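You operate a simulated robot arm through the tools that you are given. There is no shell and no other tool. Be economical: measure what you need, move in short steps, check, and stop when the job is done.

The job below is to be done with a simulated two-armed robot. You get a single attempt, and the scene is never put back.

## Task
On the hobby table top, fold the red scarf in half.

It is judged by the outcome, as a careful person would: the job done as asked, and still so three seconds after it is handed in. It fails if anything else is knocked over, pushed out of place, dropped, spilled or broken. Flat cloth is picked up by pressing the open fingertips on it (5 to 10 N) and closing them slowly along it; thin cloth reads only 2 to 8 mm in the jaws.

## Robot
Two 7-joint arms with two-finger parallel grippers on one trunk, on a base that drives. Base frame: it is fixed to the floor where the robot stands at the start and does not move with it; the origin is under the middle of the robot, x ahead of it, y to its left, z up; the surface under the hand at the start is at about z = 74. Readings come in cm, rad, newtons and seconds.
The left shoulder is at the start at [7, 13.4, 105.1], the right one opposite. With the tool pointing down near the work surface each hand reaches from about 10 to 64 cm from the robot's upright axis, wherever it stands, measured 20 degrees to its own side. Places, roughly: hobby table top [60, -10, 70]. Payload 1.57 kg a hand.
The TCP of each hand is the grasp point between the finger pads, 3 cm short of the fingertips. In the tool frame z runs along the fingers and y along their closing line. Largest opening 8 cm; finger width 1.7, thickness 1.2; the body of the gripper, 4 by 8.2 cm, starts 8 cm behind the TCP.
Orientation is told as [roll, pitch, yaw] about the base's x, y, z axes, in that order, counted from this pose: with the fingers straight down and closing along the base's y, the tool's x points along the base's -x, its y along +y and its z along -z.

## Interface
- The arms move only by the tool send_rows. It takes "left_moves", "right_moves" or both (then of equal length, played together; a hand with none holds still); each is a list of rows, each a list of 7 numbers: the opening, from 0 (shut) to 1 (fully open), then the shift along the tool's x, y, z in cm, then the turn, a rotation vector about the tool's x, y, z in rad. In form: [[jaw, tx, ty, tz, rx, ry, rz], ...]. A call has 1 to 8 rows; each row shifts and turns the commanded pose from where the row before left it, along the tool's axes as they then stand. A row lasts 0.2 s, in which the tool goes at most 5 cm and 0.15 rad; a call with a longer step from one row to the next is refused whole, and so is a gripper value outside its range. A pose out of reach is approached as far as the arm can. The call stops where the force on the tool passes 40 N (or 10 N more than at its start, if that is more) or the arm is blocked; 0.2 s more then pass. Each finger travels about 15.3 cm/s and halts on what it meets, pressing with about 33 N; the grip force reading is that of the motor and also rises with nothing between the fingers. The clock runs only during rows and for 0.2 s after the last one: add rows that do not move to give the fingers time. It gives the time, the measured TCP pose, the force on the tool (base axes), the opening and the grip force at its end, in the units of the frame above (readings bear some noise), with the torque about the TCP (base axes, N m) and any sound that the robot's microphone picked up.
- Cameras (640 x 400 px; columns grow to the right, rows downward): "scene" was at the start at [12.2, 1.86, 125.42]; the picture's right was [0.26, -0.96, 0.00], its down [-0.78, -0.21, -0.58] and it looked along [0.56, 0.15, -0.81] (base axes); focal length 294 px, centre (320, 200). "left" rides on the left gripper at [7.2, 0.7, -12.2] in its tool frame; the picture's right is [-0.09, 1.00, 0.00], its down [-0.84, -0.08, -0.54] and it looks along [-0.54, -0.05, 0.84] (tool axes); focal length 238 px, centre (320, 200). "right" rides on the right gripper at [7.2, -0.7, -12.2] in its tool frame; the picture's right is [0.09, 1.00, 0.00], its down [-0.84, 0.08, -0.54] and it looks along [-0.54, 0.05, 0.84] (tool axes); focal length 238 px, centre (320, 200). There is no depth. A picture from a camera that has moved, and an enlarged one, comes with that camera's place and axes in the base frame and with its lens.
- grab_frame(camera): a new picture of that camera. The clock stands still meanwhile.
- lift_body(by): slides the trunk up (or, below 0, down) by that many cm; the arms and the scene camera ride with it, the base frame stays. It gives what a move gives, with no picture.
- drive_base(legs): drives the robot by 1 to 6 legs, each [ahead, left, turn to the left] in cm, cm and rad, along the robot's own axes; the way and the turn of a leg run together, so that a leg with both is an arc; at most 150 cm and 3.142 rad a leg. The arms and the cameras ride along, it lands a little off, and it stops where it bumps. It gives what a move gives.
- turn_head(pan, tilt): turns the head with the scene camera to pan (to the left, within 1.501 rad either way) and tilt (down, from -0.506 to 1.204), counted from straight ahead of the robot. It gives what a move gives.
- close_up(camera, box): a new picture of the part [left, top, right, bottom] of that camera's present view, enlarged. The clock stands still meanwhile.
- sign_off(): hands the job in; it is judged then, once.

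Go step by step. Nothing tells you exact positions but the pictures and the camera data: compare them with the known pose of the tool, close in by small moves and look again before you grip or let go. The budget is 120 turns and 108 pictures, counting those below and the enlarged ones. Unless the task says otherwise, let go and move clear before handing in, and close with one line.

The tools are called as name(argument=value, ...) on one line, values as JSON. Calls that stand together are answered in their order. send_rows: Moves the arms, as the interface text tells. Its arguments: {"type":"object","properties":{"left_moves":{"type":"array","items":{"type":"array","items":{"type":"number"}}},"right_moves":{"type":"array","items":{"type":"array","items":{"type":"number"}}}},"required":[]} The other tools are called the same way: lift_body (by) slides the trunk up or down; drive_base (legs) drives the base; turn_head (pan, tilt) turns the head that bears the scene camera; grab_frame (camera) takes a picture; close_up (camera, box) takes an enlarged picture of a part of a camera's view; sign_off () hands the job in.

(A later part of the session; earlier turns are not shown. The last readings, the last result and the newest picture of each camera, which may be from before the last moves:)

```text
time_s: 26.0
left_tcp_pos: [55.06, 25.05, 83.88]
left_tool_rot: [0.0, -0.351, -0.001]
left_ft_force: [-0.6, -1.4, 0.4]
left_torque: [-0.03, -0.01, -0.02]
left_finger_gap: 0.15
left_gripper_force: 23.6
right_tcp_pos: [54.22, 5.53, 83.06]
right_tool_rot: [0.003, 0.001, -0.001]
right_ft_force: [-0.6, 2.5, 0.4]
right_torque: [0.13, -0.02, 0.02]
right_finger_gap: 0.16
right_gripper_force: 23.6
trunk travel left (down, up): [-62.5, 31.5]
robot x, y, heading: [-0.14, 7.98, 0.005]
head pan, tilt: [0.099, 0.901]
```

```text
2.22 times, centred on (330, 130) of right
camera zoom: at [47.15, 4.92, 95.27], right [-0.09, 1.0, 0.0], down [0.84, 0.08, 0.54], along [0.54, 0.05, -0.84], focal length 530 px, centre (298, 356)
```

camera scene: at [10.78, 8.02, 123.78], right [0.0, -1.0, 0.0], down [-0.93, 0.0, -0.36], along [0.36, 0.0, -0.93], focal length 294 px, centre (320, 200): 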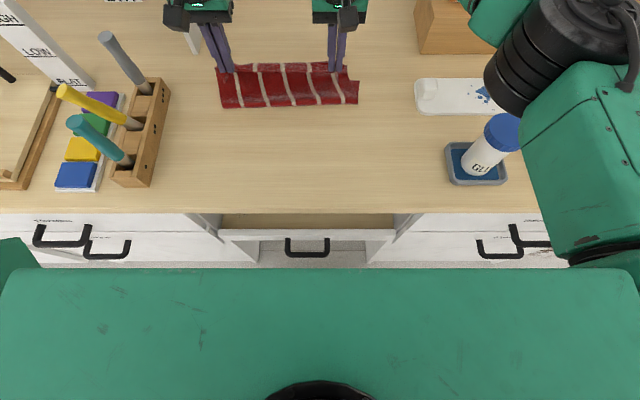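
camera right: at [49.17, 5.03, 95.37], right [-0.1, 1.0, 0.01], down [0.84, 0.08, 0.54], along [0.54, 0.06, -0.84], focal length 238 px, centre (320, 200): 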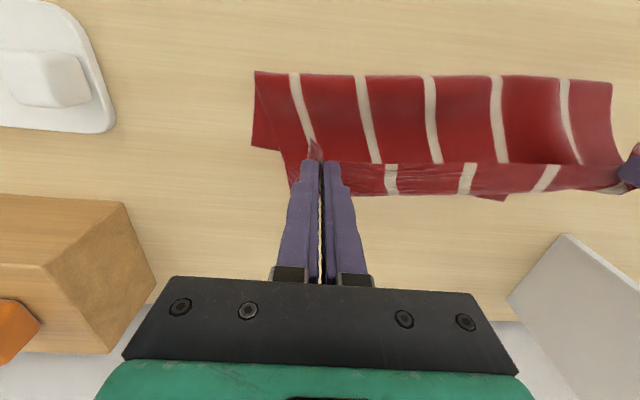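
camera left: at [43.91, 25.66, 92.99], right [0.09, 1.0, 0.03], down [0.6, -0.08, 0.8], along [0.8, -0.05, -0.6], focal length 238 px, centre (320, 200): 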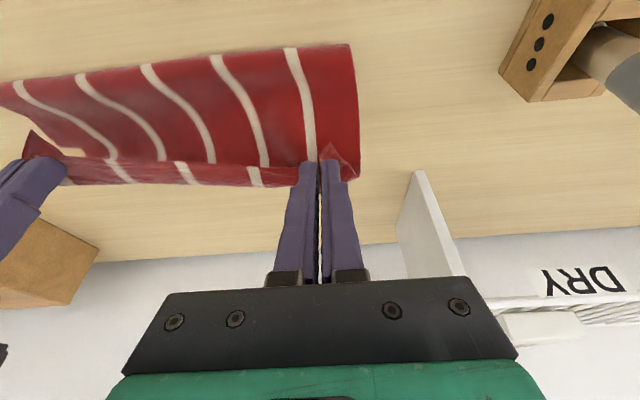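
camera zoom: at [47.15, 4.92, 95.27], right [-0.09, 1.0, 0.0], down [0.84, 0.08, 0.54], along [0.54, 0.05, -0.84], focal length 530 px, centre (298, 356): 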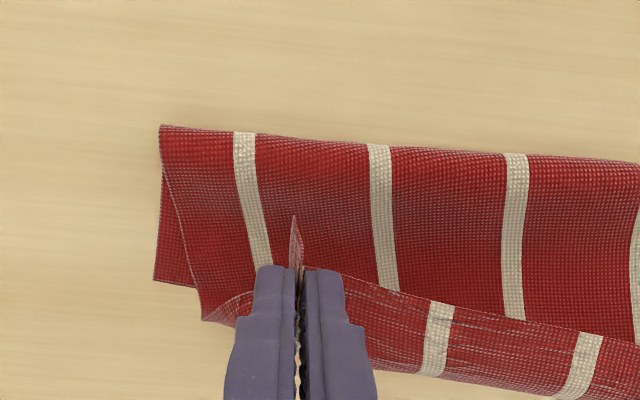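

The cloth between jaws and fold has a hidden slack valley. I'll move both hands forward at this height to draw the slack out, then look again.

send_rows(left_moves=[[0, -0.94, 0, 0.34, 0, 0, 0], [0, -0.94, 0, 0.34, 0, 0, 0], [0, -0.94, 0, 0.34, 0, 0, 0], [0, 0, 0, 0, 0, 0, 0]], right_moves=[[0, -1.2, 0, 0, 0, 0, 0], [0, -1.2, 0, 0, 0, 0, 0], [0, -1, 0, 0, 0, 0, 0], [0, 0, 0, 0, 0, 0, 0]])

close_up(camera="scene", box=[200, 80, 400, 220])

close_up(camera="right", box=[200, 40, 460, 220])

close_up(camera="left", box=[160, 20, 420, 200])

```text
time_s: 27.0
left_tcp_pos: [57.96, 24.9, 83.95]
left_tool_rot: [0.0, -0.352, 0.0]
left_ft_force: [-0.1, -0.3, -0.3]
left_torque: [0.0, 0.0, -0.03]
left_finger_gap: 0.16
left_gripper_force: 22.9
right_tcp_pos: [57.8, 5.64, 83.03]
right_tool_rot: [0.0, 0.0, 0.0]
right_ft_force: [0.5, 0.3, -0.3]
right_torque: [0.01, 0.02, 0.03]
right_finger_gap: 0.15
right_gripper_force: 24.0
trunk travel left (down, up): [-62.5, 31.5]
robot x, y, heading: [-0.05, 7.97, 0.001]
head pan, tilt: [0.099, 0.901]
```

```text
2.86 times, centred on (300, 150) of scene
camera zoom: at [12.68, 8.71, 125.76], right [0.1, -1.0, 0.0], down [-0.78, -0.08, -0.62], along [0.62, 0.06, -0.78], focal length 840 px, centre (377, 343)
```

zoom: 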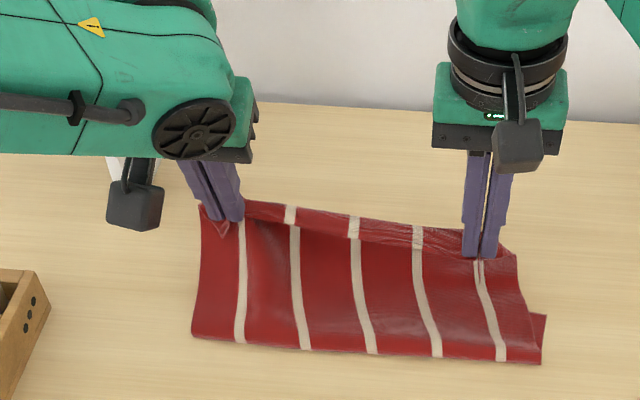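

```text
2.22 times, centred on (330, 130) of right
camera zoom: at [50.58, 4.96, 95.36], right [-0.09, 1.0, 0.0], down [0.84, 0.08, 0.54], along [0.54, 0.05, -0.84], focal length 530 px, centre (298, 356)
```

zoom: 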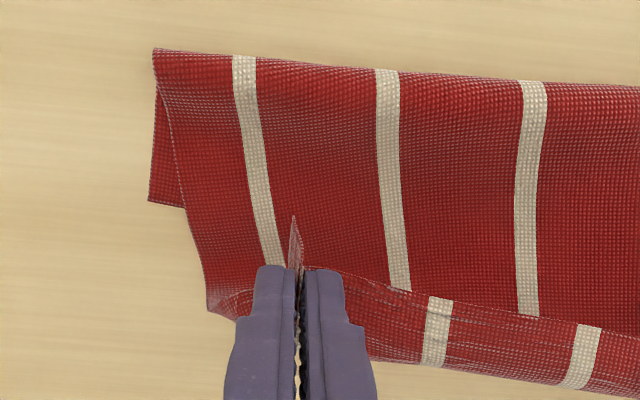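

```text
2.22 times, centred on (290, 110) of left
camera zoom: at [46.92, 25.58, 92.97], right [0.09, 1.0, 0.03], down [0.6, -0.08, 0.8], along [0.8, -0.05, -0.6], focal length 530 px, centre (387, 400)
```

zoom: 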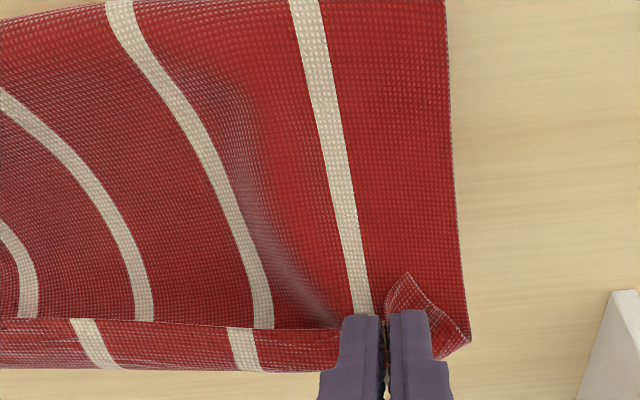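

The visible cloth doesn't add up to the full 25 cm, so part of the bottom layer may have been dragged or tucked. I'll lift straight up a bit to see what lies underneath.

send_rows(left_moves=[[0, -0.52, 0, -1.41, 0, 0, 0], [0, -0.52, 0, -1.41, 0, 0, 0], [0, -0.52, 0, -1.41, 0, 0, 0], [0, 0, 0, 0, 0, 0, 0]], right_moves=[[0, 0, 0, -1.5, 0, 0, 0], [0, 0, 0, -1.5, 0, 0, 0], [0, 0, 0, -1.5, 0, 0, 0], [0, 0, 0, 0, 0, 0, 0]])

close_up(camera="scene", box=[200, 60, 400, 220])

grab_frame(camera="right")

grab_frame(camera="left")

```text
time_s: 28.0
left_tcp_pos: [58.16, 24.89, 88.54]
left_tool_rot: [0.0, -0.351, 0.001]
left_ft_force: [-0.4, -2.2, -1.0]
left_torque: [-0.02, 0.03, 0.0]
left_finger_gap: 0.17
left_gripper_force: 23.6
right_tcp_pos: [57.83, 5.32, 87.55]
right_tool_rot: [0.002, 0.001, 0.0]
right_ft_force: [0.8, 1.8, 0.0]
right_torque: [0.09, -0.03, 0.0]
right_finger_gap: 0.17
right_gripper_force: 23.6
trunk travel left (down, up): [-62.5, 31.5]
robot x, y, heading: [0.31, 8.31, -0.0]
head pan, tilt: [0.099, 0.901]
```

```text
2.50 times, centred on (300, 140) of scene
camera zoom: at [12.72, 8.75, 125.76], right [0.1, -1.0, 0.0], down [-0.78, -0.08, -0.62], along [0.62, 0.06, -0.78], focal length 735 px, centre (370, 350)
```

zoom: 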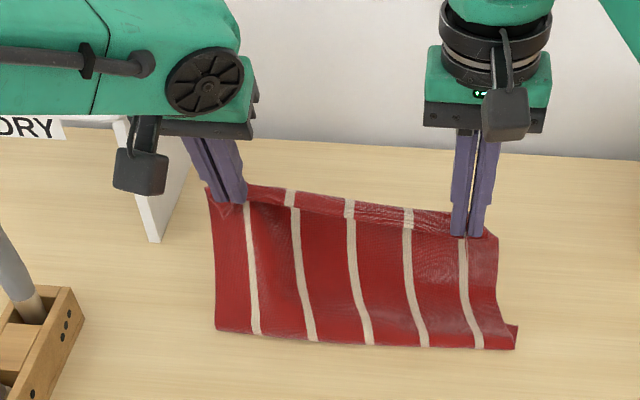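

```text
74 pictures are left
camera right: at [50.67, 4.84, 99.8], right [-0.09, 1.0, 0.0], down [0.84, 0.08, 0.54], along [0.54, 0.05, -0.84], focal length 238 px, centre (320, 200)
```

right: 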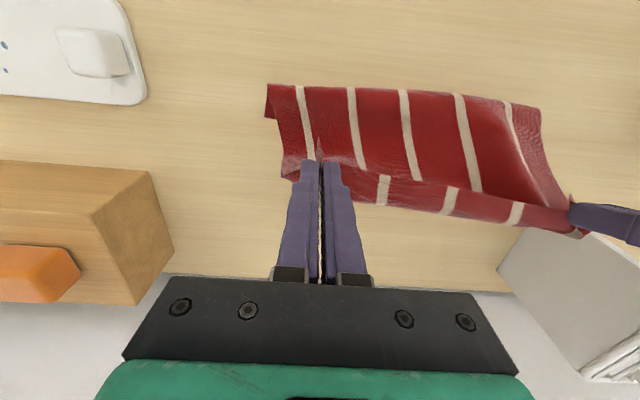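

```text
73 pictures are left
camera left: at [46.95, 25.61, 97.48], right [0.09, 1.0, 0.03], down [0.6, -0.08, 0.8], along [0.8, -0.05, -0.6], focal length 238 px, centre (320, 200)
```

left: 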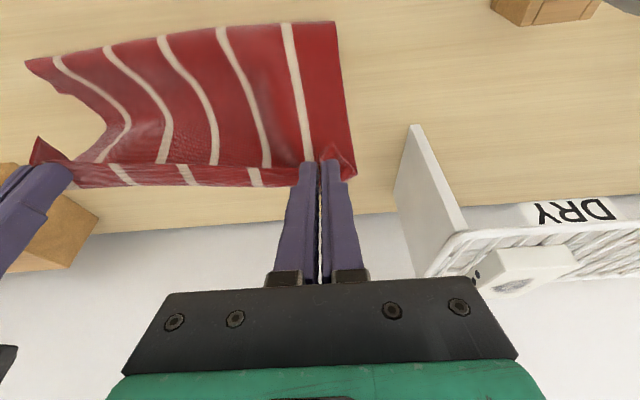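

I still can't account for the far part of the bottom layer. I'll reverse the fold partway to inspect it.

send_rows(left_moves=[[0, 1.88, 0, -0.69, 0, 0, 0], [0, 1.88, 0, -0.69, 0, 0, 0], [0, 1.88, 0, -0.69, 0, 0, 0], [0, 1.88, 0, -0.69, 0, 0, 0], [0, 2.2, 0, 0.2, 0, 0, 0], [0, 2.2, 0, 0.2, 0, 0, 0], [0, 2.3, 0, 0.6, 0, 0, 0], [0, 0, 0, 0, 0, 0, 0]], right_moves=[[0, 2, 0, 0, 0, 0, 0], [0, 2, 0, 0, 0, 0, 0], [0, 2, 0, 0, 0, 0, 0], [0, 2, 0, 0, 0, 0, 0], [0, 2, 0, 0.9, 0, 0, 0], [0, 2, 0, 0.9, 0, 0, 0], [0, 2, 0, 1.3, 0, 0, 0], [0, 0, 0, 0, 0, 0, 0]])

close_up(camera="scene", box=[200, 60, 440, 252])

grab_frame(camera="right")

grab_frame(camera="left")

```text
time_s: 29.8
left_tcp_pos: [44.16, 24.94, 85.33]
left_tool_rot: [0.001, -0.351, 0.0]
left_ft_force: [-0.5, -0.3, -1.2]
left_torque: [-0.06, 0.01, 0.02]
left_finger_gap: 0.16
left_gripper_force: 23.2
right_tcp_pos: [43.7, 5.5, 84.38]
right_tool_rot: [0.001, 0.0, -0.001]
right_ft_force: [0.2, 1.5, -0.1]
right_torque: [0.04, 0.02, 0.01]
right_finger_gap: 0.19
right_gripper_force: 23.3
trunk travel left (down, up): [-62.5, 31.5]
robot x, y, heading: [0.01, 8.09, -0.002]
head pan, tilt: [0.099, 0.901]
```

```text
2.08 times, centred on (320, 156) of scene
camera zoom: at [12.73, 8.76, 125.76], right [0.1, -1.0, 0.0], down [-0.78, -0.08, -0.62], along [0.62, 0.06, -0.78], focal length 613 px, centre (320, 292)
```

zoom: 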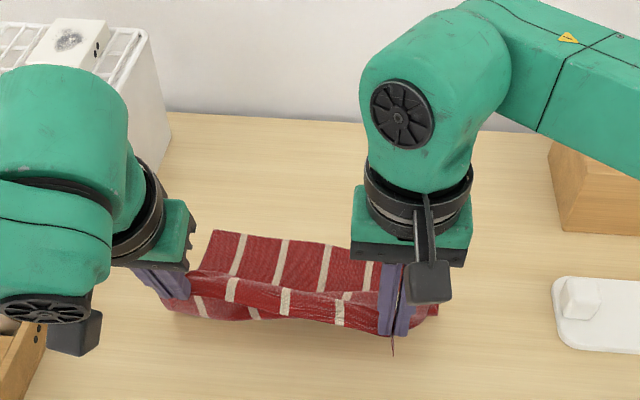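

```text
71 pictures are left
camera right: at [36.53, 4.93, 96.66], right [-0.09, 1.0, 0.0], down [0.84, 0.08, 0.54], along [0.54, 0.05, -0.84], focal length 238 px, centre (320, 200)
```

right: 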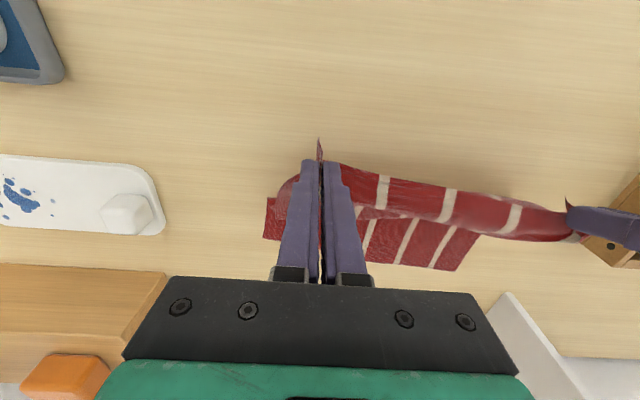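

```text
70 pictures are left
camera left: at [33.04, 25.61, 94.42], right [0.09, 1.0, 0.03], down [0.6, -0.08, 0.8], along [0.8, -0.05, -0.6], focal length 238 px, centre (320, 200)
```

left: 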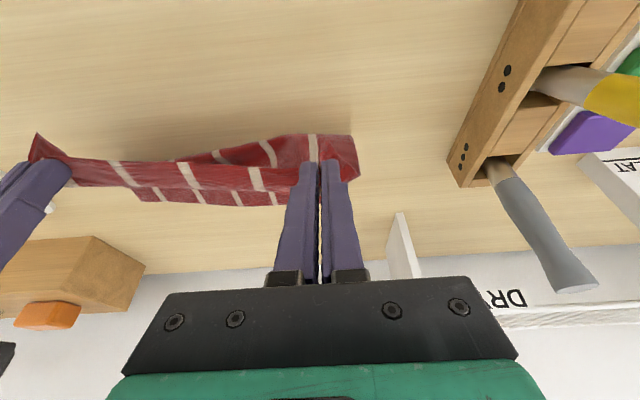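

So nothing is tucked: the far edge runs from (57.4, -0.4) to (61, 26.2), and the slack was just buckled inside. I'll lay the near edge back toward its start to pull the cloth flat, then fold again with a tighter path.

send_rows(left_moves=[[0, 0, 0, 0, 0, 0.12, 0], [0, 0, 0, 0, 0, 0.12, 0], [0, 0, 0, 0, 0, 0.111, 0], [0, 1.8, 0, 1, 0, 0, 0], [0, 1.8, 0, 1.5, 0, 0, 0], [0, 1.8, 0, 1.5, 0, 0, 0], [0, 1.8, 0, 1.3, 0, 0, 0], [0, 0, 0, 0, 0, 0, 0]], right_moves=[[0, 0, 0, 0, 0, 0, 0], [0, 0, 0, 0, 0, 0, 0], [0, 0, 0, 0, 0, 0, 0], [0, 2.2, 0, 1, 0, 0, 0], [0, 2.2, 0, 1.3, 0, 0, 0], [0, 2.2, 0, 1.2, 0, 0, 0], [0, 2.2, 0, 1, 0, 0, 0], [0, 0, 0, 0, 0, 0, 0]])

grab_frame(camera="scene")

grab_frame(camera="right")

grab_frame(camera="left")

```text
time_s: 31.6
left_tcp_pos: [36.85, 25.08, 79.92]
left_tool_rot: [0.0, 0.0, -0.001]
left_ft_force: [-0.6, -4.9, 0.1]
left_torque: [-0.15, 0.03, -0.03]
left_finger_gap: 0.17
left_gripper_force: 23.5
right_tcp_pos: [35.06, 5.45, 80.05]
right_tool_rot: [0.001, -0.001, 0.0]
right_ft_force: [1.2, 4.6, -0.4]
right_torque: [0.14, 0.03, 0.03]
right_finger_gap: 0.21
right_gripper_force: 23.9
trunk travel left (down, up): [-62.5, 31.5]
robot x, y, heading: [-0.05, 7.83, -0.001]
head pan, tilt: [0.099, 0.901]
```

```text
69 pictures are left
camera scene: at [12.74, 8.76, 125.75], right [0.1, -1.0, 0.0], down [-0.78, -0.08, -0.62], along [0.62, 0.06, -0.78], focal length 294 px, centre (320, 200)
```

scene: 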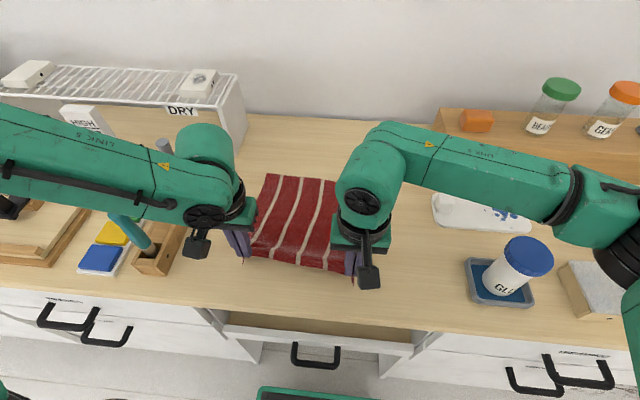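

```text
68 pictures are left
camera right: at [28.0, 4.79, 92.17], right [-0.09, 1.0, 0.0], down [0.84, 0.08, 0.54], along [0.54, 0.05, -0.84], focal length 238 px, centre (320, 200)
```

right: 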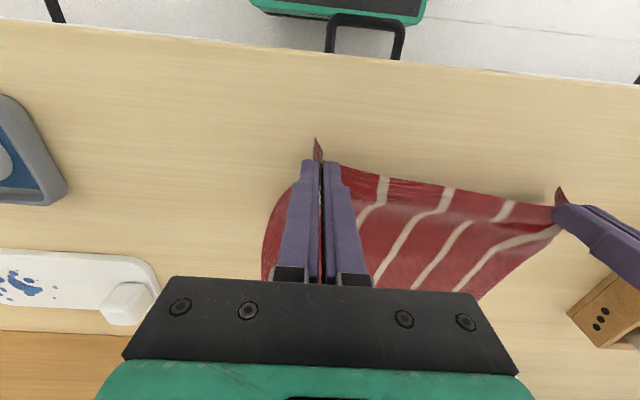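

```text
67 pictures are left
camera left: at [29.56, 25.78, 92.21], right [0.09, 1.0, 0.0], down [0.84, -0.08, 0.54], along [0.54, -0.05, -0.84], focal length 238 px, centre (320, 200)
```

left: 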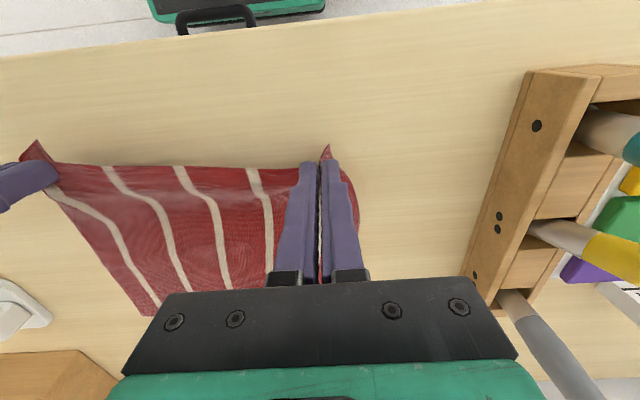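

The scarf is flat again. Now I redo the fold with a lower, slacker path, pitching the left hand forward as it advances.

send_rows(left_moves=[[0, -2, -0.1, -1.2, 0, 0, 0], [0, -2.2, -0.1, -1.2, 0, 0, 0], [0, -2.2, 0, -0.3, 0, 0, 0], [0, -2.2, 0, 0, 0, 0, 0], [0, -2.2, 0, 0, 0, 0, 0], [0, 0, 0, 0, 0, -0.13, 0], [0, 0, 0, 0, 0, -0.13, 0], [0, 0, 0, 0, 0, -0.13, 0]], right_moves=[[0, -2, 0.1, -1.2, 0, 0, 0], [0, -2, 0.1, -1.2, 0, 0, 0], [0, -2, 0, -0.3, 0, 0, 0], [0, -2, 0, 0, 0, 0, 0], [0, -2, 0, 0, 0, 0, 0], [0, 0, 0, 0, 0, 0, 0], [0, 0, 0, 0, 0, 0, 0], [0, 0, 0, 0, 0, 0, 0]])

grab_frame(camera="right")

grab_frame(camera="left")

```text
time_s: 33.4
left_tcp_pos: [47.56, 24.74, 82.79]
left_tool_rot: [-0.001, -0.39, 0.003]
left_ft_force: [0.1, 0.2, 0.4]
left_torque: [-0.01, 0.01, 0.03]
left_finger_gap: 0.18
left_gripper_force: 23.5
right_tcp_pos: [44.84, 5.92, 82.83]
right_tool_rot: [0.001, 0.001, 0.0]
right_ft_force: [0.2, 0.7, 0.0]
right_torque: [0.03, -0.02, 0.02]
right_finger_gap: 0.16
right_gripper_force: 23.3
trunk travel left (down, up): [-62.5, 31.5]
robot x, y, heading: [0.21, 7.73, 0.0]
head pan, tilt: [0.099, 0.901]
```

```text
66 pictures are left
camera right: at [37.71, 5.21, 94.94], right [-0.09, 1.0, 0.0], down [0.84, 0.08, 0.54], along [0.54, 0.05, -0.84], focal length 238 px, centre (320, 200)
```

right: 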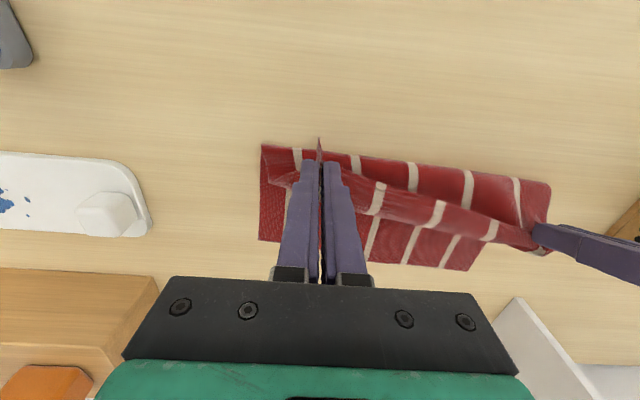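

```text
65 pictures are left
camera left: at [36.16, 25.44, 91.28], right [0.08, 1.0, 0.03], down [0.57, -0.08, 0.82], along [0.82, -0.05, -0.57], focal length 238 px, centre (320, 200)
```

left: 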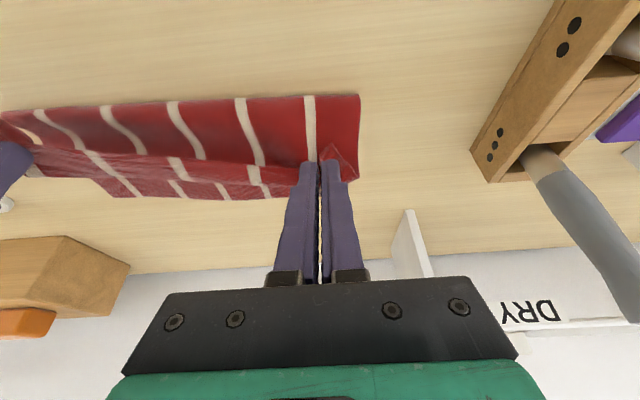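

The fold line is now at x≈45–46.6, as wanted. Continuing forward while lowering.

send_rows(left_moves=[[0, -1.74, 0, 0.71, 0, 0, 0], [0, -1.74, 0, 0.71, 0, 0, 0], [0, -1.51, 0, 1.27, 0, 0, 0], [0, -1.36, 0, 1.635, 0, 0, 0], [0, 0, 0, 0, 0, 0, 0]], right_moves=[[0, -1.9, 0, 0, 0, 0, 0], [0, -1.9, 0, 0, 0, 0, 0], [0, -1.9, 0, 0.6, 0, 0, 0], [0, -1.9, 0, 1, 0, 0, 0], [0, 0, 0, 0, 0, 0, 0]])

grab_frame(camera="right")

grab_frame(camera="left")

close_up(camera="scene", box=[200, 80, 440, 250])

```text
time_s: 34.6
left_tcp_pos: [55.25, 24.67, 81.21]
left_tool_rot: [-0.002, -0.393, 0.001]
left_ft_force: [-0.7, -1.1, 0.0]
left_torque: [-0.01, -0.01, -0.03]
left_finger_gap: 0.17
left_gripper_force: 23.8
right_tcp_pos: [52.39, 5.79, 81.07]
right_tool_rot: [0.001, -0.003, 0.0]
right_ft_force: [0.6, 1.3, 0.5]
right_torque: [0.01, -0.04, -0.02]
right_finger_gap: 0.16
right_gripper_force: 23.0
trunk travel left (down, up): [-62.5, 31.5]
robot x, y, heading: [0.33, 8.31, -0.001]
head pan, tilt: [0.099, 0.901]
```

```text
64 pictures are left
camera right: at [45.25, 5.15, 93.31], right [-0.09, 1.0, 0.0], down [0.84, 0.08, 0.54], along [0.54, 0.05, -0.84], focal length 238 px, centre (320, 200)
```

right: 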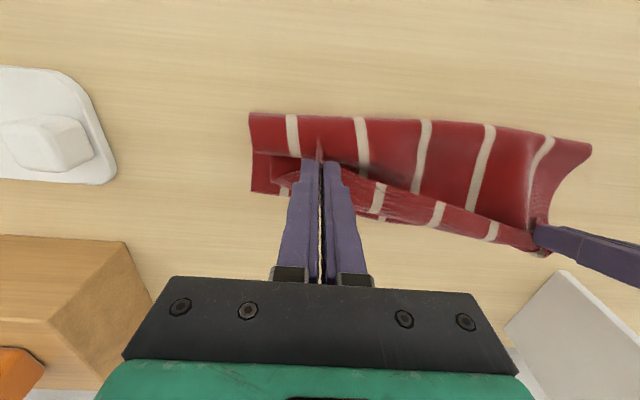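

```text
63 pictures are left
camera left: at [43.79, 25.43, 89.78], right [0.08, 1.0, 0.04], down [0.57, -0.08, 0.82], along [0.82, -0.05, -0.57], focal length 238 px, centre (320, 200)
```

left: 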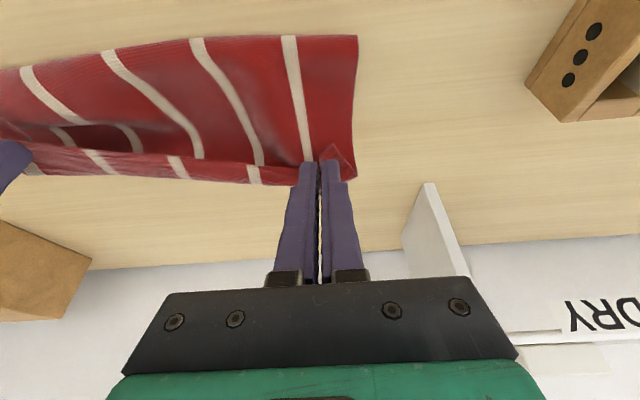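

```text
2.35 times, centred on (320, 165) of scene
camera zoom: at [12.58, 8.72, 125.77], right [0.1, -1.0, 0.0], down [-0.78, -0.08, -0.62], along [0.62, 0.06, -0.78], focal length 692 px, centre (320, 282)
```

zoom: 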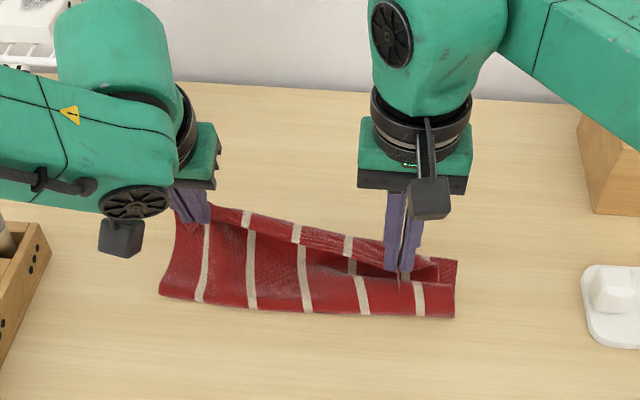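

Lowering early lets the upper layer sag into a valley in front of the crest. I'll lift back up over the fold line to tension it and then lower along a taut arc.

send_rows(left_moves=[[0, 1.03, 0, -2.26, 0, 0, 0], [0, 1.03, 0, -2.26, 0, 0, 0], [0, 1.03, 0, -2.26, 0, 0, 0], [0, 1.03, 0, -2.26, 0, 0, 0], [0, 0, 0, 0, 0, 0, 0], [0, 0, 0, 0, 0, 0, 0]], right_moves=[[0, 1.48, 0, -1.73, 0, 0, 0], [0, 1.48, 0, -1.73, 0, 0, 0], [0, 1.48, 0, -1.73, 0, 0, 0], [0, 1.48, 0, -1.73, 0, 0, 0], [0, 0, 0, 0, 0, 0, 0], [0, 0, 0, 0, 0, 0, 0]])

grab_frame(camera="right")

close_up(camera="scene", box=[200, 80, 440, 250])

```text
time_s: 36.0
left_tcp_pos: [47.86, 24.77, 87.9]
left_tool_rot: [0.0, -0.389, -0.001]
left_ft_force: [0.2, -0.5, -0.3]
left_torque: [-0.02, 0.02, 0.02]
left_finger_gap: 0.19
left_gripper_force: 23.4
right_tcp_pos: [46.78, 5.77, 88.19]
right_tool_rot: [0.001, -0.001, 0.0]
right_ft_force: [-0.2, -0.3, 0.1]
right_torque: [-0.02, -0.01, -0.01]
right_finger_gap: 0.17
right_gripper_force: 23.6
trunk travel left (down, up): [-62.5, 31.5]
robot x, y, heading: [-0.05, 8.11, -0.001]
head pan, tilt: [0.099, 0.901]
```

```text
61 pictures are left
camera right: at [39.59, 5.01, 100.32], right [-0.09, 1.0, 0.0], down [0.84, 0.08, 0.54], along [0.54, 0.05, -0.84], focal length 238 px, centre (320, 200)
```

right: 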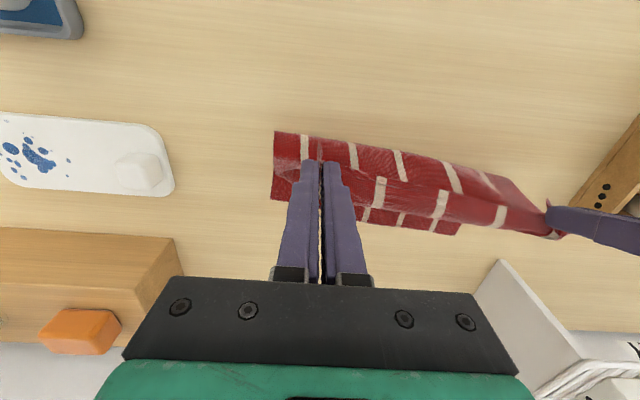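

```text
2.35 times, centred on (320, 165) of scene
camera zoom: at [12.65, 8.76, 125.77], right [0.1, -1.0, 0.0], down [-0.78, -0.08, -0.62], along [0.62, 0.06, -0.78], focal length 692 px, centre (320, 282)
```

zoom: 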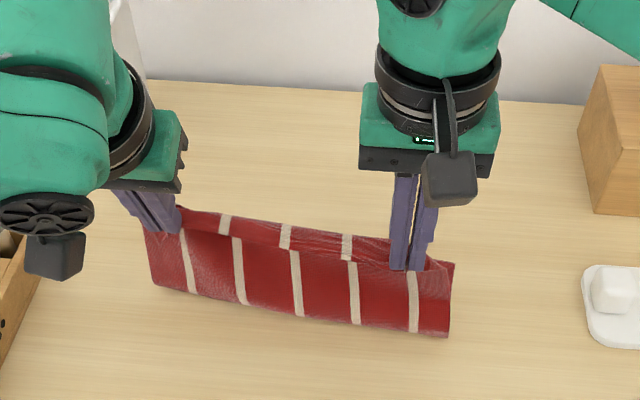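

Fold contact is now at about 47.5 (right) and 50 (left). I'll ease back a little and then go down along a taut arc.

send_rows(left_moves=[[0, 1.85, 0, -0.76, 0, 0, 0], [0, 1.1, 0, -0.4, 0, 0, 0], [0, 0, 0, 0, 0, 0, 0], [0, 0, 0, 0, 0, 0, 0]], right_moves=[[0, 1, 0, 0, 0, 0, 0], [0, 1, 0, 0, 0, 0, 0], [0, 0, 0, 0, 0, 0, 0], [0, 0, 0, 0, 0, 0, 0]])

close_up(camera="scene", box=[200, 80, 440, 250])

grab_frame(camera="left")

```text
time_s: 37.0
left_tcp_pos: [44.7, 24.85, 87.87]
left_tool_rot: [0.001, -0.389, 0.0]
left_ft_force: [-0.4, 0.0, 0.4]
left_torque: [0.02, 0.02, 0.05]
left_finger_gap: 0.16
left_gripper_force: 23.1
right_tcp_pos: [44.49, 5.61, 87.99]
right_tool_rot: [0.002, 0.0, -0.001]
right_ft_force: [0.1, -0.2, 0.1]
right_torque: [-0.05, 0.02, 0.03]
right_finger_gap: 0.18
right_gripper_force: 23.7
trunk travel left (down, up): [-62.5, 31.5]
robot x, y, heading: [-0.13, 8.1, 0.004]
head pan, tilt: [0.099, 0.901]
```

```text
2.35 times, centred on (320, 165) of scene
camera zoom: at [12.66, 8.76, 125.76], right [0.1, -1.0, 0.0], down [-0.78, -0.08, -0.62], along [0.62, 0.06, -0.78], focal length 692 px, centre (320, 282)
```

zoom: 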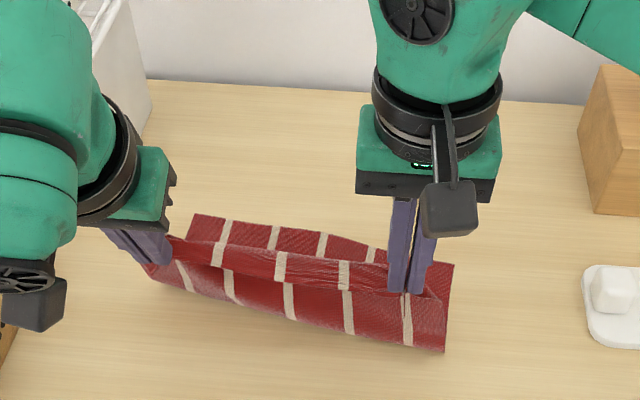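

```text
58 pictures are left
camera left: at [33.21, 25.49, 96.45], right [0.08, 1.0, 0.04], down [0.57, -0.08, 0.82], along [0.82, -0.05, -0.57], focal length 238 px, centre (320, 200)
```

left: 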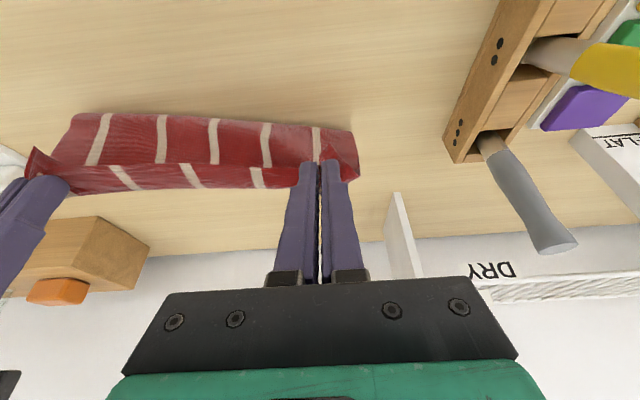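

The fold line is back to about 46. Now a taut arc forward and down.

send_rows(left_moves=[[0, -2.03, 0, 0.72, 0, 0, 0], [0, -2.03, 0, 0.72, 0, 0, 0], [0, -1.53, 0, 1.55, 0, 0, 0], [0, -1.53, 0, 1.55, 0, 0, 0], [0, -0.91, 0, 1.73, 0, 0, 0], [0, -0.91, 0, 1.73, 0, 0, 0]], right_moves=[[0, -1.75, 0, 0, 0, 0, 0], [0, -1.75, 0, 0, 0, 0, 0], [0, -1.75, 0, 0.75, 0, 0, 0], [0, -1.75, 0, 0.75, 0, 0, 0], [0, -1.25, 0, 1.25, 0, 0, 0], [0, -1.25, 0, 1.25, 0, 0, 0]])

close_up(camera="scene", box=[200, 80, 440, 250])

grab_frame(camera="right")

```text
time_s: 38.4
left_tcp_pos: [56.11, 24.62, 83.86]
left_tool_rot: [-0.001, -0.387, -0.001]
left_ft_force: [-0.5, 0.4, 0.4]
left_torque: [0.0, 0.01, 0.03]
left_finger_gap: 0.17
left_gripper_force: 23.7
right_tcp_pos: [54.23, 5.81, 83.87]
right_tool_rot: [0.001, 0.003, 0.0]
right_ft_force: [0.7, 0.0, 0.1]
right_torque: [-0.01, 0.01, -0.03]
right_finger_gap: 0.18
right_gripper_force: 23.7
trunk travel left (down, up): [-62.5, 31.5]
robot x, y, heading: [-0.12, 8.42, -0.002]
head pan, tilt: [0.099, 0.901]
```

```text
2.35 times, centred on (320, 165) of scene
camera zoom: at [12.85, 8.82, 125.74], right [0.1, -1.0, 0.0], down [-0.78, -0.08, -0.62], along [0.62, 0.06, -0.78], focal length 692 px, centre (320, 282)
```

zoom: 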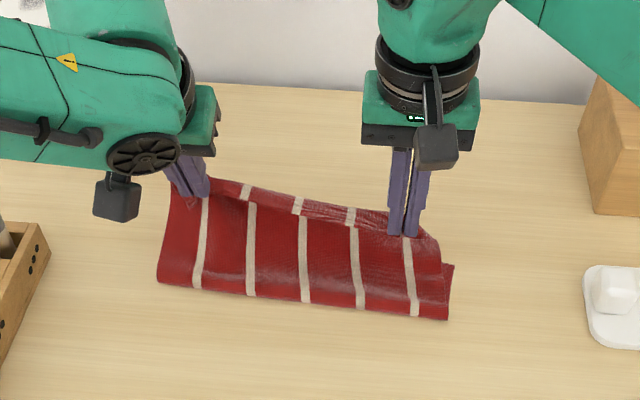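

```text
56 pictures are left
camera right: at [47.04, 5.15, 96.1], right [-0.09, 1.0, 0.0], down [0.84, 0.08, 0.54], along [0.54, 0.05, -0.84], focal length 238 px, centre (320, 200)
```

right: 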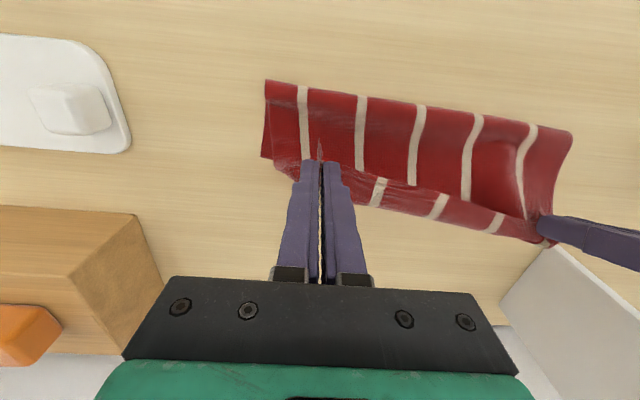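

The arc is smooth without a valley. I'll lay the edge down over the far edge.

send_rows(left_moves=[[0, -0.43, 0, 1.58, 0, 0, 0], [0, -0.246, 0, 1.51, 0, 0, 0], [0, -0.02, 0, 1.52, 0, 0, 0], [0, 0.16, 0, 1.45, 0, 0, 0], [0, 0, 0, 0, 0, 0, 0]], right_moves=[[0, -0.8, 0, 1.3, 0, 0, 0], [0, -0.6, 0, 1.3, 0, 0, 0], [0, -0.4, 0, 1.4, 0, 0, 0], [0, -0.3, 0, 1.4, 0, 0, 0], [0, 0, 0, 0, 0, 0, 0]])

close_up(camera="scene", box=[200, 80, 440, 250])

grab_frame(camera="right")

grab_frame(camera="left")

```text
time_s: 39.6
left_tcp_pos: [57.95, 25.32, 78.99]
left_tool_rot: [-0.002, -0.39, 0.001]
left_ft_force: [-0.1, -3.9, 0.2]
left_torque: [-0.14, 0.04, -0.09]
left_finger_gap: 0.18
left_gripper_force: 23.7
left hand out of reach, approached as far as the arm can: row 3, 4
right_tcp_pos: [56.13, 5.64, 78.36]
right_tool_rot: [0.003, 0.001, -0.001]
right_ft_force: [0.8, 5.1, 0.3]
right_torque: [0.18, -0.04, 0.03]
right_finger_gap: 0.17
right_gripper_force: 23.4
trunk travel left (down, up): [-62.5, 31.5]
robot x, y, heading: [0.28, 8.04, -0.004]
head pan, tilt: [0.099, 0.901]
```

```text
2.35 times, centred on (320, 165) of scene
camera zoom: at [12.67, 8.74, 125.76], right [0.1, -1.0, 0.0], down [-0.78, -0.08, -0.62], along [0.62, 0.06, -0.78], focal length 692 px, centre (320, 282)
```

zoom: 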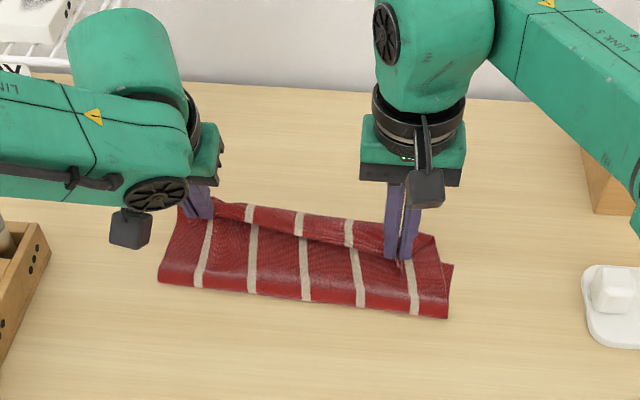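

```text
54 pictures are left
camera right: at [48.93, 5.1, 90.69], right [-0.09, 1.0, 0.0], down [0.84, 0.08, 0.54], along [0.54, 0.05, -0.84], focal length 238 px, centre (320, 200)
```

right: 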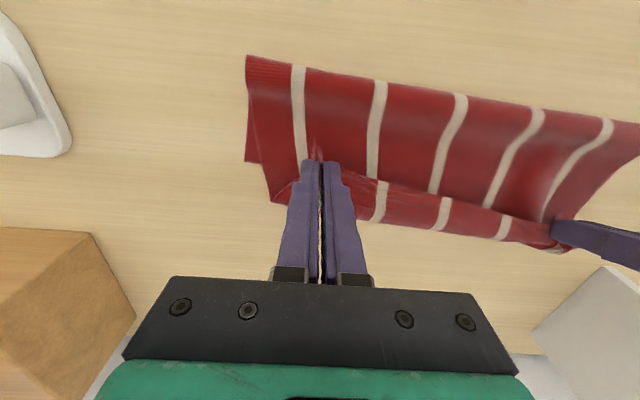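

```text
53 pictures are left
camera left: at [46.49, 25.98, 87.56], right [0.09, 1.0, 0.03], down [0.57, -0.08, 0.82], along [0.82, -0.05, -0.57], focal length 238 px, centre (320, 200)
```

left: 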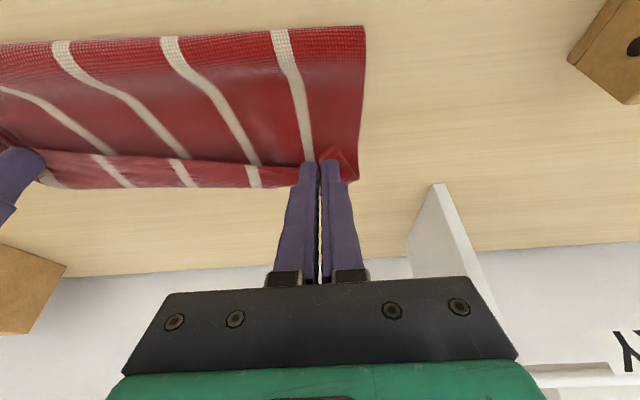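

The edges now lie over the far edge. I'll lower the last centimetre, pitching the left slightly more for reach, and check.

send_rows(left_moves=[[0, 0, -0.4, 0, 0, -0.1, 0], [0, 0.3, 0, 0.6, 0, 0, 0], [0, 0.3, 0, 0.6, 0, 0, 0], [0, 0, 0, 0, 0, 0, 0]], right_moves=[[0, 0, 0, 0, 0, 0, 0], [0, -0.2, 0, 0.4, 0, 0, 0], [0, 0, 0, 0.4, 0, 0, 0], [0, 0, 0, 0, 0, 0, 0]])

```text
time_s: 40.6
left_tcp_pos: [58.04, 24.98, 77.71]
left_tool_rot: [-0.001, -0.489, 0.0]
left_ft_force: [-0.5, -2.1, -0.6]
left_torque: [-0.04, 0.01, -0.07]
left_finger_gap: 0.14
left_gripper_force: 23.9
right_tcp_pos: [56.27, 5.83, 77.68]
right_tool_rot: [0.003, -0.001, 0.0]
right_ft_force: [-0.8, 2.5, 0.2]
right_torque: [0.02, -0.01, 0.0]
right_finger_gap: 0.18
right_gripper_force: 23.3
trunk travel left (down, up): [-62.5, 31.5]
robot x, y, heading: [0.14, 7.85, 0.005]
head pan, tilt: [0.099, 0.901]
```

Both tips are within about 1 cm of the table at the far edge. Opening slowly and rising.

send_rows(left_moves=[[0.05, 0, 0, 0, 0, 0, 0], [0.12, 0, 0, 0, 0, 0, 0], [0.2, 0, 0, 0, 0, 0, 0], [0.3, 0, 0, 0, 0, 0, 0], [0.3, -0.7, 0, -1.3, 0, 0, 0], [0.3, -1.4, 0, -2.65, 0, 0, 0], [0.3, -1.4, 0, -2.65, 0, 0, 0]], right_moves=[[0.05, 0, 0, 0, 0, 0, 0], [0.12, 0, 0, 0, 0, 0, 0], [0.2, 0, 0, 0, 0, 0, 0], [0.3, 0, 0, 0, 0, 0, 0], [0.3, 0, 0, -1.5, 0, 0, 0], [0.3, 0, 0, -3, 0, 0, 0], [0.3, 0, 0, -3, 0, 0, 0]])

close_up(camera="scene", box=[200, 80, 440, 250])

grab_frame(camera="right")

grab_frame(camera="left")

```text
time_s: 42.2
left_tcp_pos: [58.02, 24.94, 85.15]
left_tool_rot: [0.0, -0.489, -0.001]
left_ft_force: [-0.1, -0.6, 0.8]
left_torque: [-0.05, -0.01, 0.03]
left_finger_gap: 2.41
left_gripper_force: 0.1
right_tcp_pos: [56.18, 5.58, 85.36]
right_tool_rot: [0.002, -0.002, 0.0]
right_ft_force: [0.5, 0.3, 1.2]
right_torque: [-0.02, 0.02, -0.01]
right_finger_gap: 2.39
right_gripper_force: 0.1
trunk travel left (down, up): [-62.5, 31.5]
robot x, y, heading: [0.04, 7.86, -0.006]
head pan, tilt: [0.099, 0.901]
```

```text
2.35 times, centred on (320, 165) of scene
camera zoom: at [12.58, 8.74, 125.77], right [0.1, -1.0, 0.0], down [-0.78, -0.08, -0.62], along [0.62, 0.06, -0.78], focal length 692 px, centre (320, 282)
```

zoom: 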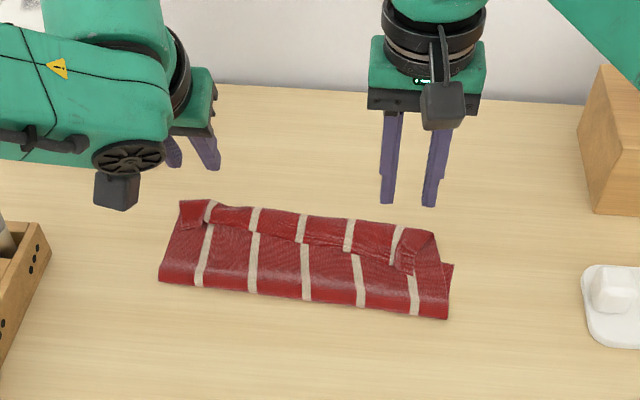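

```text
51 pictures are left
camera right: at [49.1, 4.85, 97.64], right [-0.09, 1.0, 0.0], down [0.84, 0.08, 0.54], along [0.54, 0.05, -0.84], focal length 238 px, centre (320, 200)
```

right: 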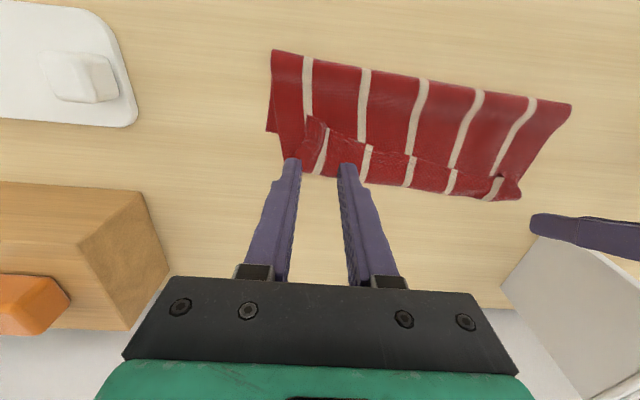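

```text
50 pictures are left
camera left: at [45.76, 25.69, 92.53], right [0.08, 1.0, 0.04], down [0.48, -0.08, 0.87], along [0.87, -0.05, -0.49], focal length 238 px, centre (320, 200)
```

left: 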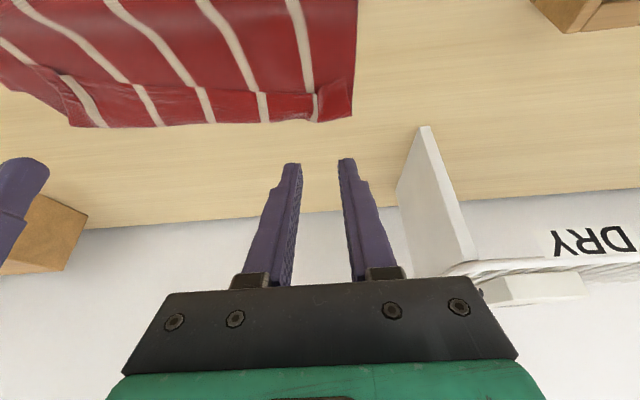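

The upper edge has been laid down; a strip along the far side needs a closer look to tell whether the edge is flipped back or simply short.

close_up(camera="right", box=[250, 30, 410, 210])

close_up(camera="right", box=[400, 60, 590, 220])

close_up(camera="scene", box=[255, 145, 380, 205])

```text
2.22 times, centred on (330, 120) of right
camera zoom: at [49.1, 4.85, 97.64], right [-0.09, 1.0, 0.0], down [0.84, 0.08, 0.54], along [0.54, 0.05, -0.84], focal length 530 px, centre (298, 378)
```

zoom: 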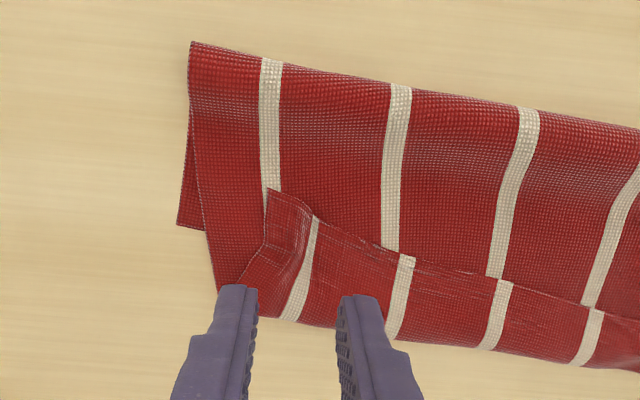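

```text
2.50 times, centred on (495, 140) of right
camera zoom: at [49.1, 4.85, 97.64], right [-0.09, 1.0, 0.0], down [0.84, 0.08, 0.54], along [0.54, 0.05, -0.84], focal length 596 px, centre (-118, 350)
```

zoom: 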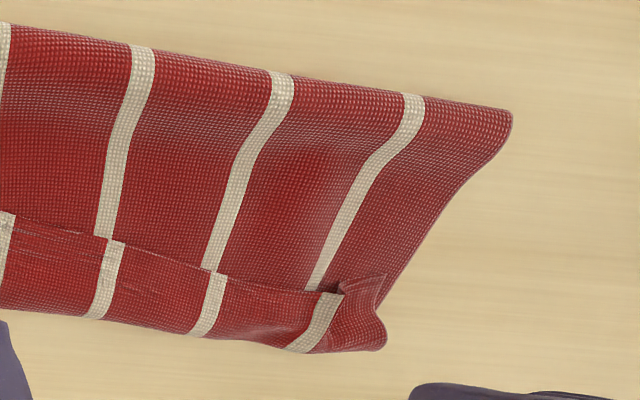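

```text
5.12 times, centred on (318, 175) of scene
camera zoom: at [12.58, 8.74, 125.77], right [0.1, -1.0, 0.0], down [-0.78, -0.08, -0.62], along [0.62, 0.06, -0.78], focal length 1506 px, centre (333, 328)
```

zoom: 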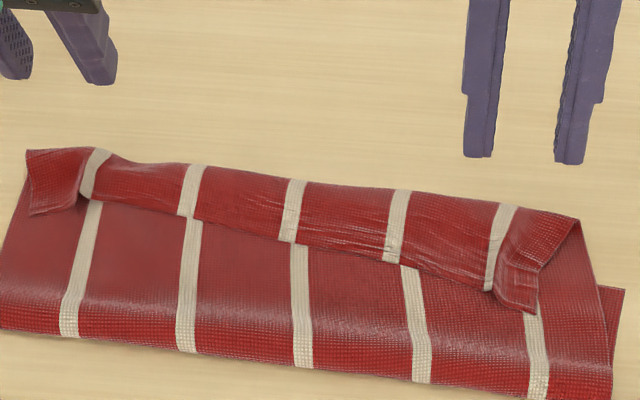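

Now it's clear: the near-edge strip (about 3.5 cm) flipped back toward the robot, because the jaws don't rotate with the cloth. I'll pick up that edge again, lay the scarf out flat closer to me, and then fold far-to-near, where pitching the hands follows the cloth.

send_rows(left_moves=[[0.35, 1.0, -0.7, 1.6, 0, 0, 0], [0.35, 0.94, -0.7, 1.77, 0, 0, 0], [0.35, 0.75, 0, 1.4, 0, 0, 0], [0.35, 0.4, 0, 0.8, 0, 0, 0]], right_moves=[[0.35, 0, 0.7, 2, 0, 0, 0], [0.35, 0, 0.7, 2, 0, 0, 0], [0.35, 0, 0, 1.5, 0, 0, 0], [0.35, 0, 0, 0.8, 0, 0, 0]])

grab_frame(camera="right")

grab_frame(camera="left")

```text
time_s: 43.2
left_tcp_pos: [57.81, 23.59, 78.79]
left_tool_rot: [-0.002, -0.491, -0.001]
left_ft_force: [-0.6, 0.0, 0.1]
left_torque: [-0.01, 0.03, 0.03]
left_finger_gap: 2.81
left_gripper_force: 0.0
right_tcp_pos: [56.22, 7.08, 79.08]
right_tool_rot: [0.004, 0.001, -0.002]
right_ft_force: [0.0, 0.4, -0.1]
right_torque: [-0.03, -0.02, 0.02]
right_finger_gap: 2.8
right_gripper_force: 0.1
trunk travel left (down, up): [-62.5, 31.5]
robot x, y, heading: [-0.24, 7.78, -0.0]
head pan, tilt: [0.099, 0.901]
```

```text
46 pictures are left
camera right: at [49.18, 6.5, 91.25], right [-0.09, 1.0, 0.0], down [0.84, 0.08, 0.54], along [0.54, 0.05, -0.84], focal length 238 px, centre (320, 200)
```

right: 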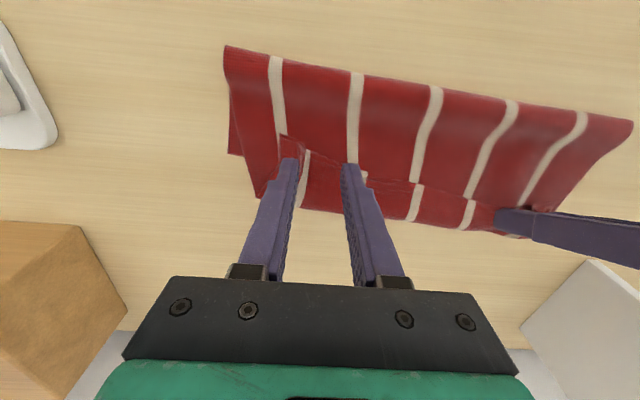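

```text
45 pictures are left
camera left: at [45.59, 24.34, 86.19], right [0.08, 1.0, 0.04], down [0.48, -0.08, 0.87], along [0.87, -0.05, -0.49], focal length 238 px, centre (320, 200)
```

left: 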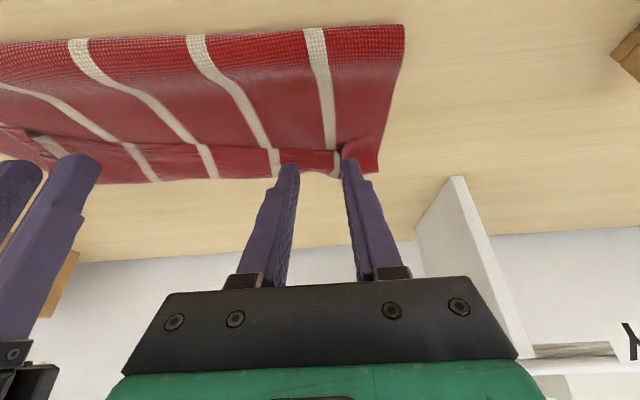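

send_rows(left_moves=[[0.35, 0.1, -0.7, 0.4, 0, 0, 0], [0.35, 0.14, 0, 0.3, 0, 0, 0], [0.35, 0.1, 0, 0.2, 0, 0, 0], [0.35, 0, 0, 0, 0, 0, 0]], right_moves=[[0.35, -1.2, 0.3, 0.3, 0, 0, 0], [0.35, 0, 0, 0.5, 0, 0, 0], [0.35, 0, 0, 0.3, 0, 0, 0], [0.35, 0, 0, 0, 0, 0, 0]])

```text
time_s: 44.2
left_tcp_pos: [57.33, 23.48, 78.31]
left_tool_rot: [0.0, -0.491, 0.001]
left_ft_force: [-0.8, -0.4, -0.6]
left_torque: [-0.01, 0.0, 0.02]
left_finger_gap: 2.82
left_gripper_force: 0.1
left hand out of reach, approached as far as the arm can: row 1, 3
right_tcp_pos: [57.11, 7.25, 78.01]
right_tool_rot: [0.002, -0.001, -0.001]
right_ft_force: [0.2, 0.1, -0.7]
right_torque: [-0.03, -0.02, 0.01]
right_finger_gap: 2.79
right_gripper_force: 0.1
right hand out of reach, approached as far as the arm can: row 1
trunk travel left (down, up): [-62.5, 31.5]
robot x, y, heading: [-0.25, 8.27, -0.001]
head pan, tilt: [0.099, 0.901]
```

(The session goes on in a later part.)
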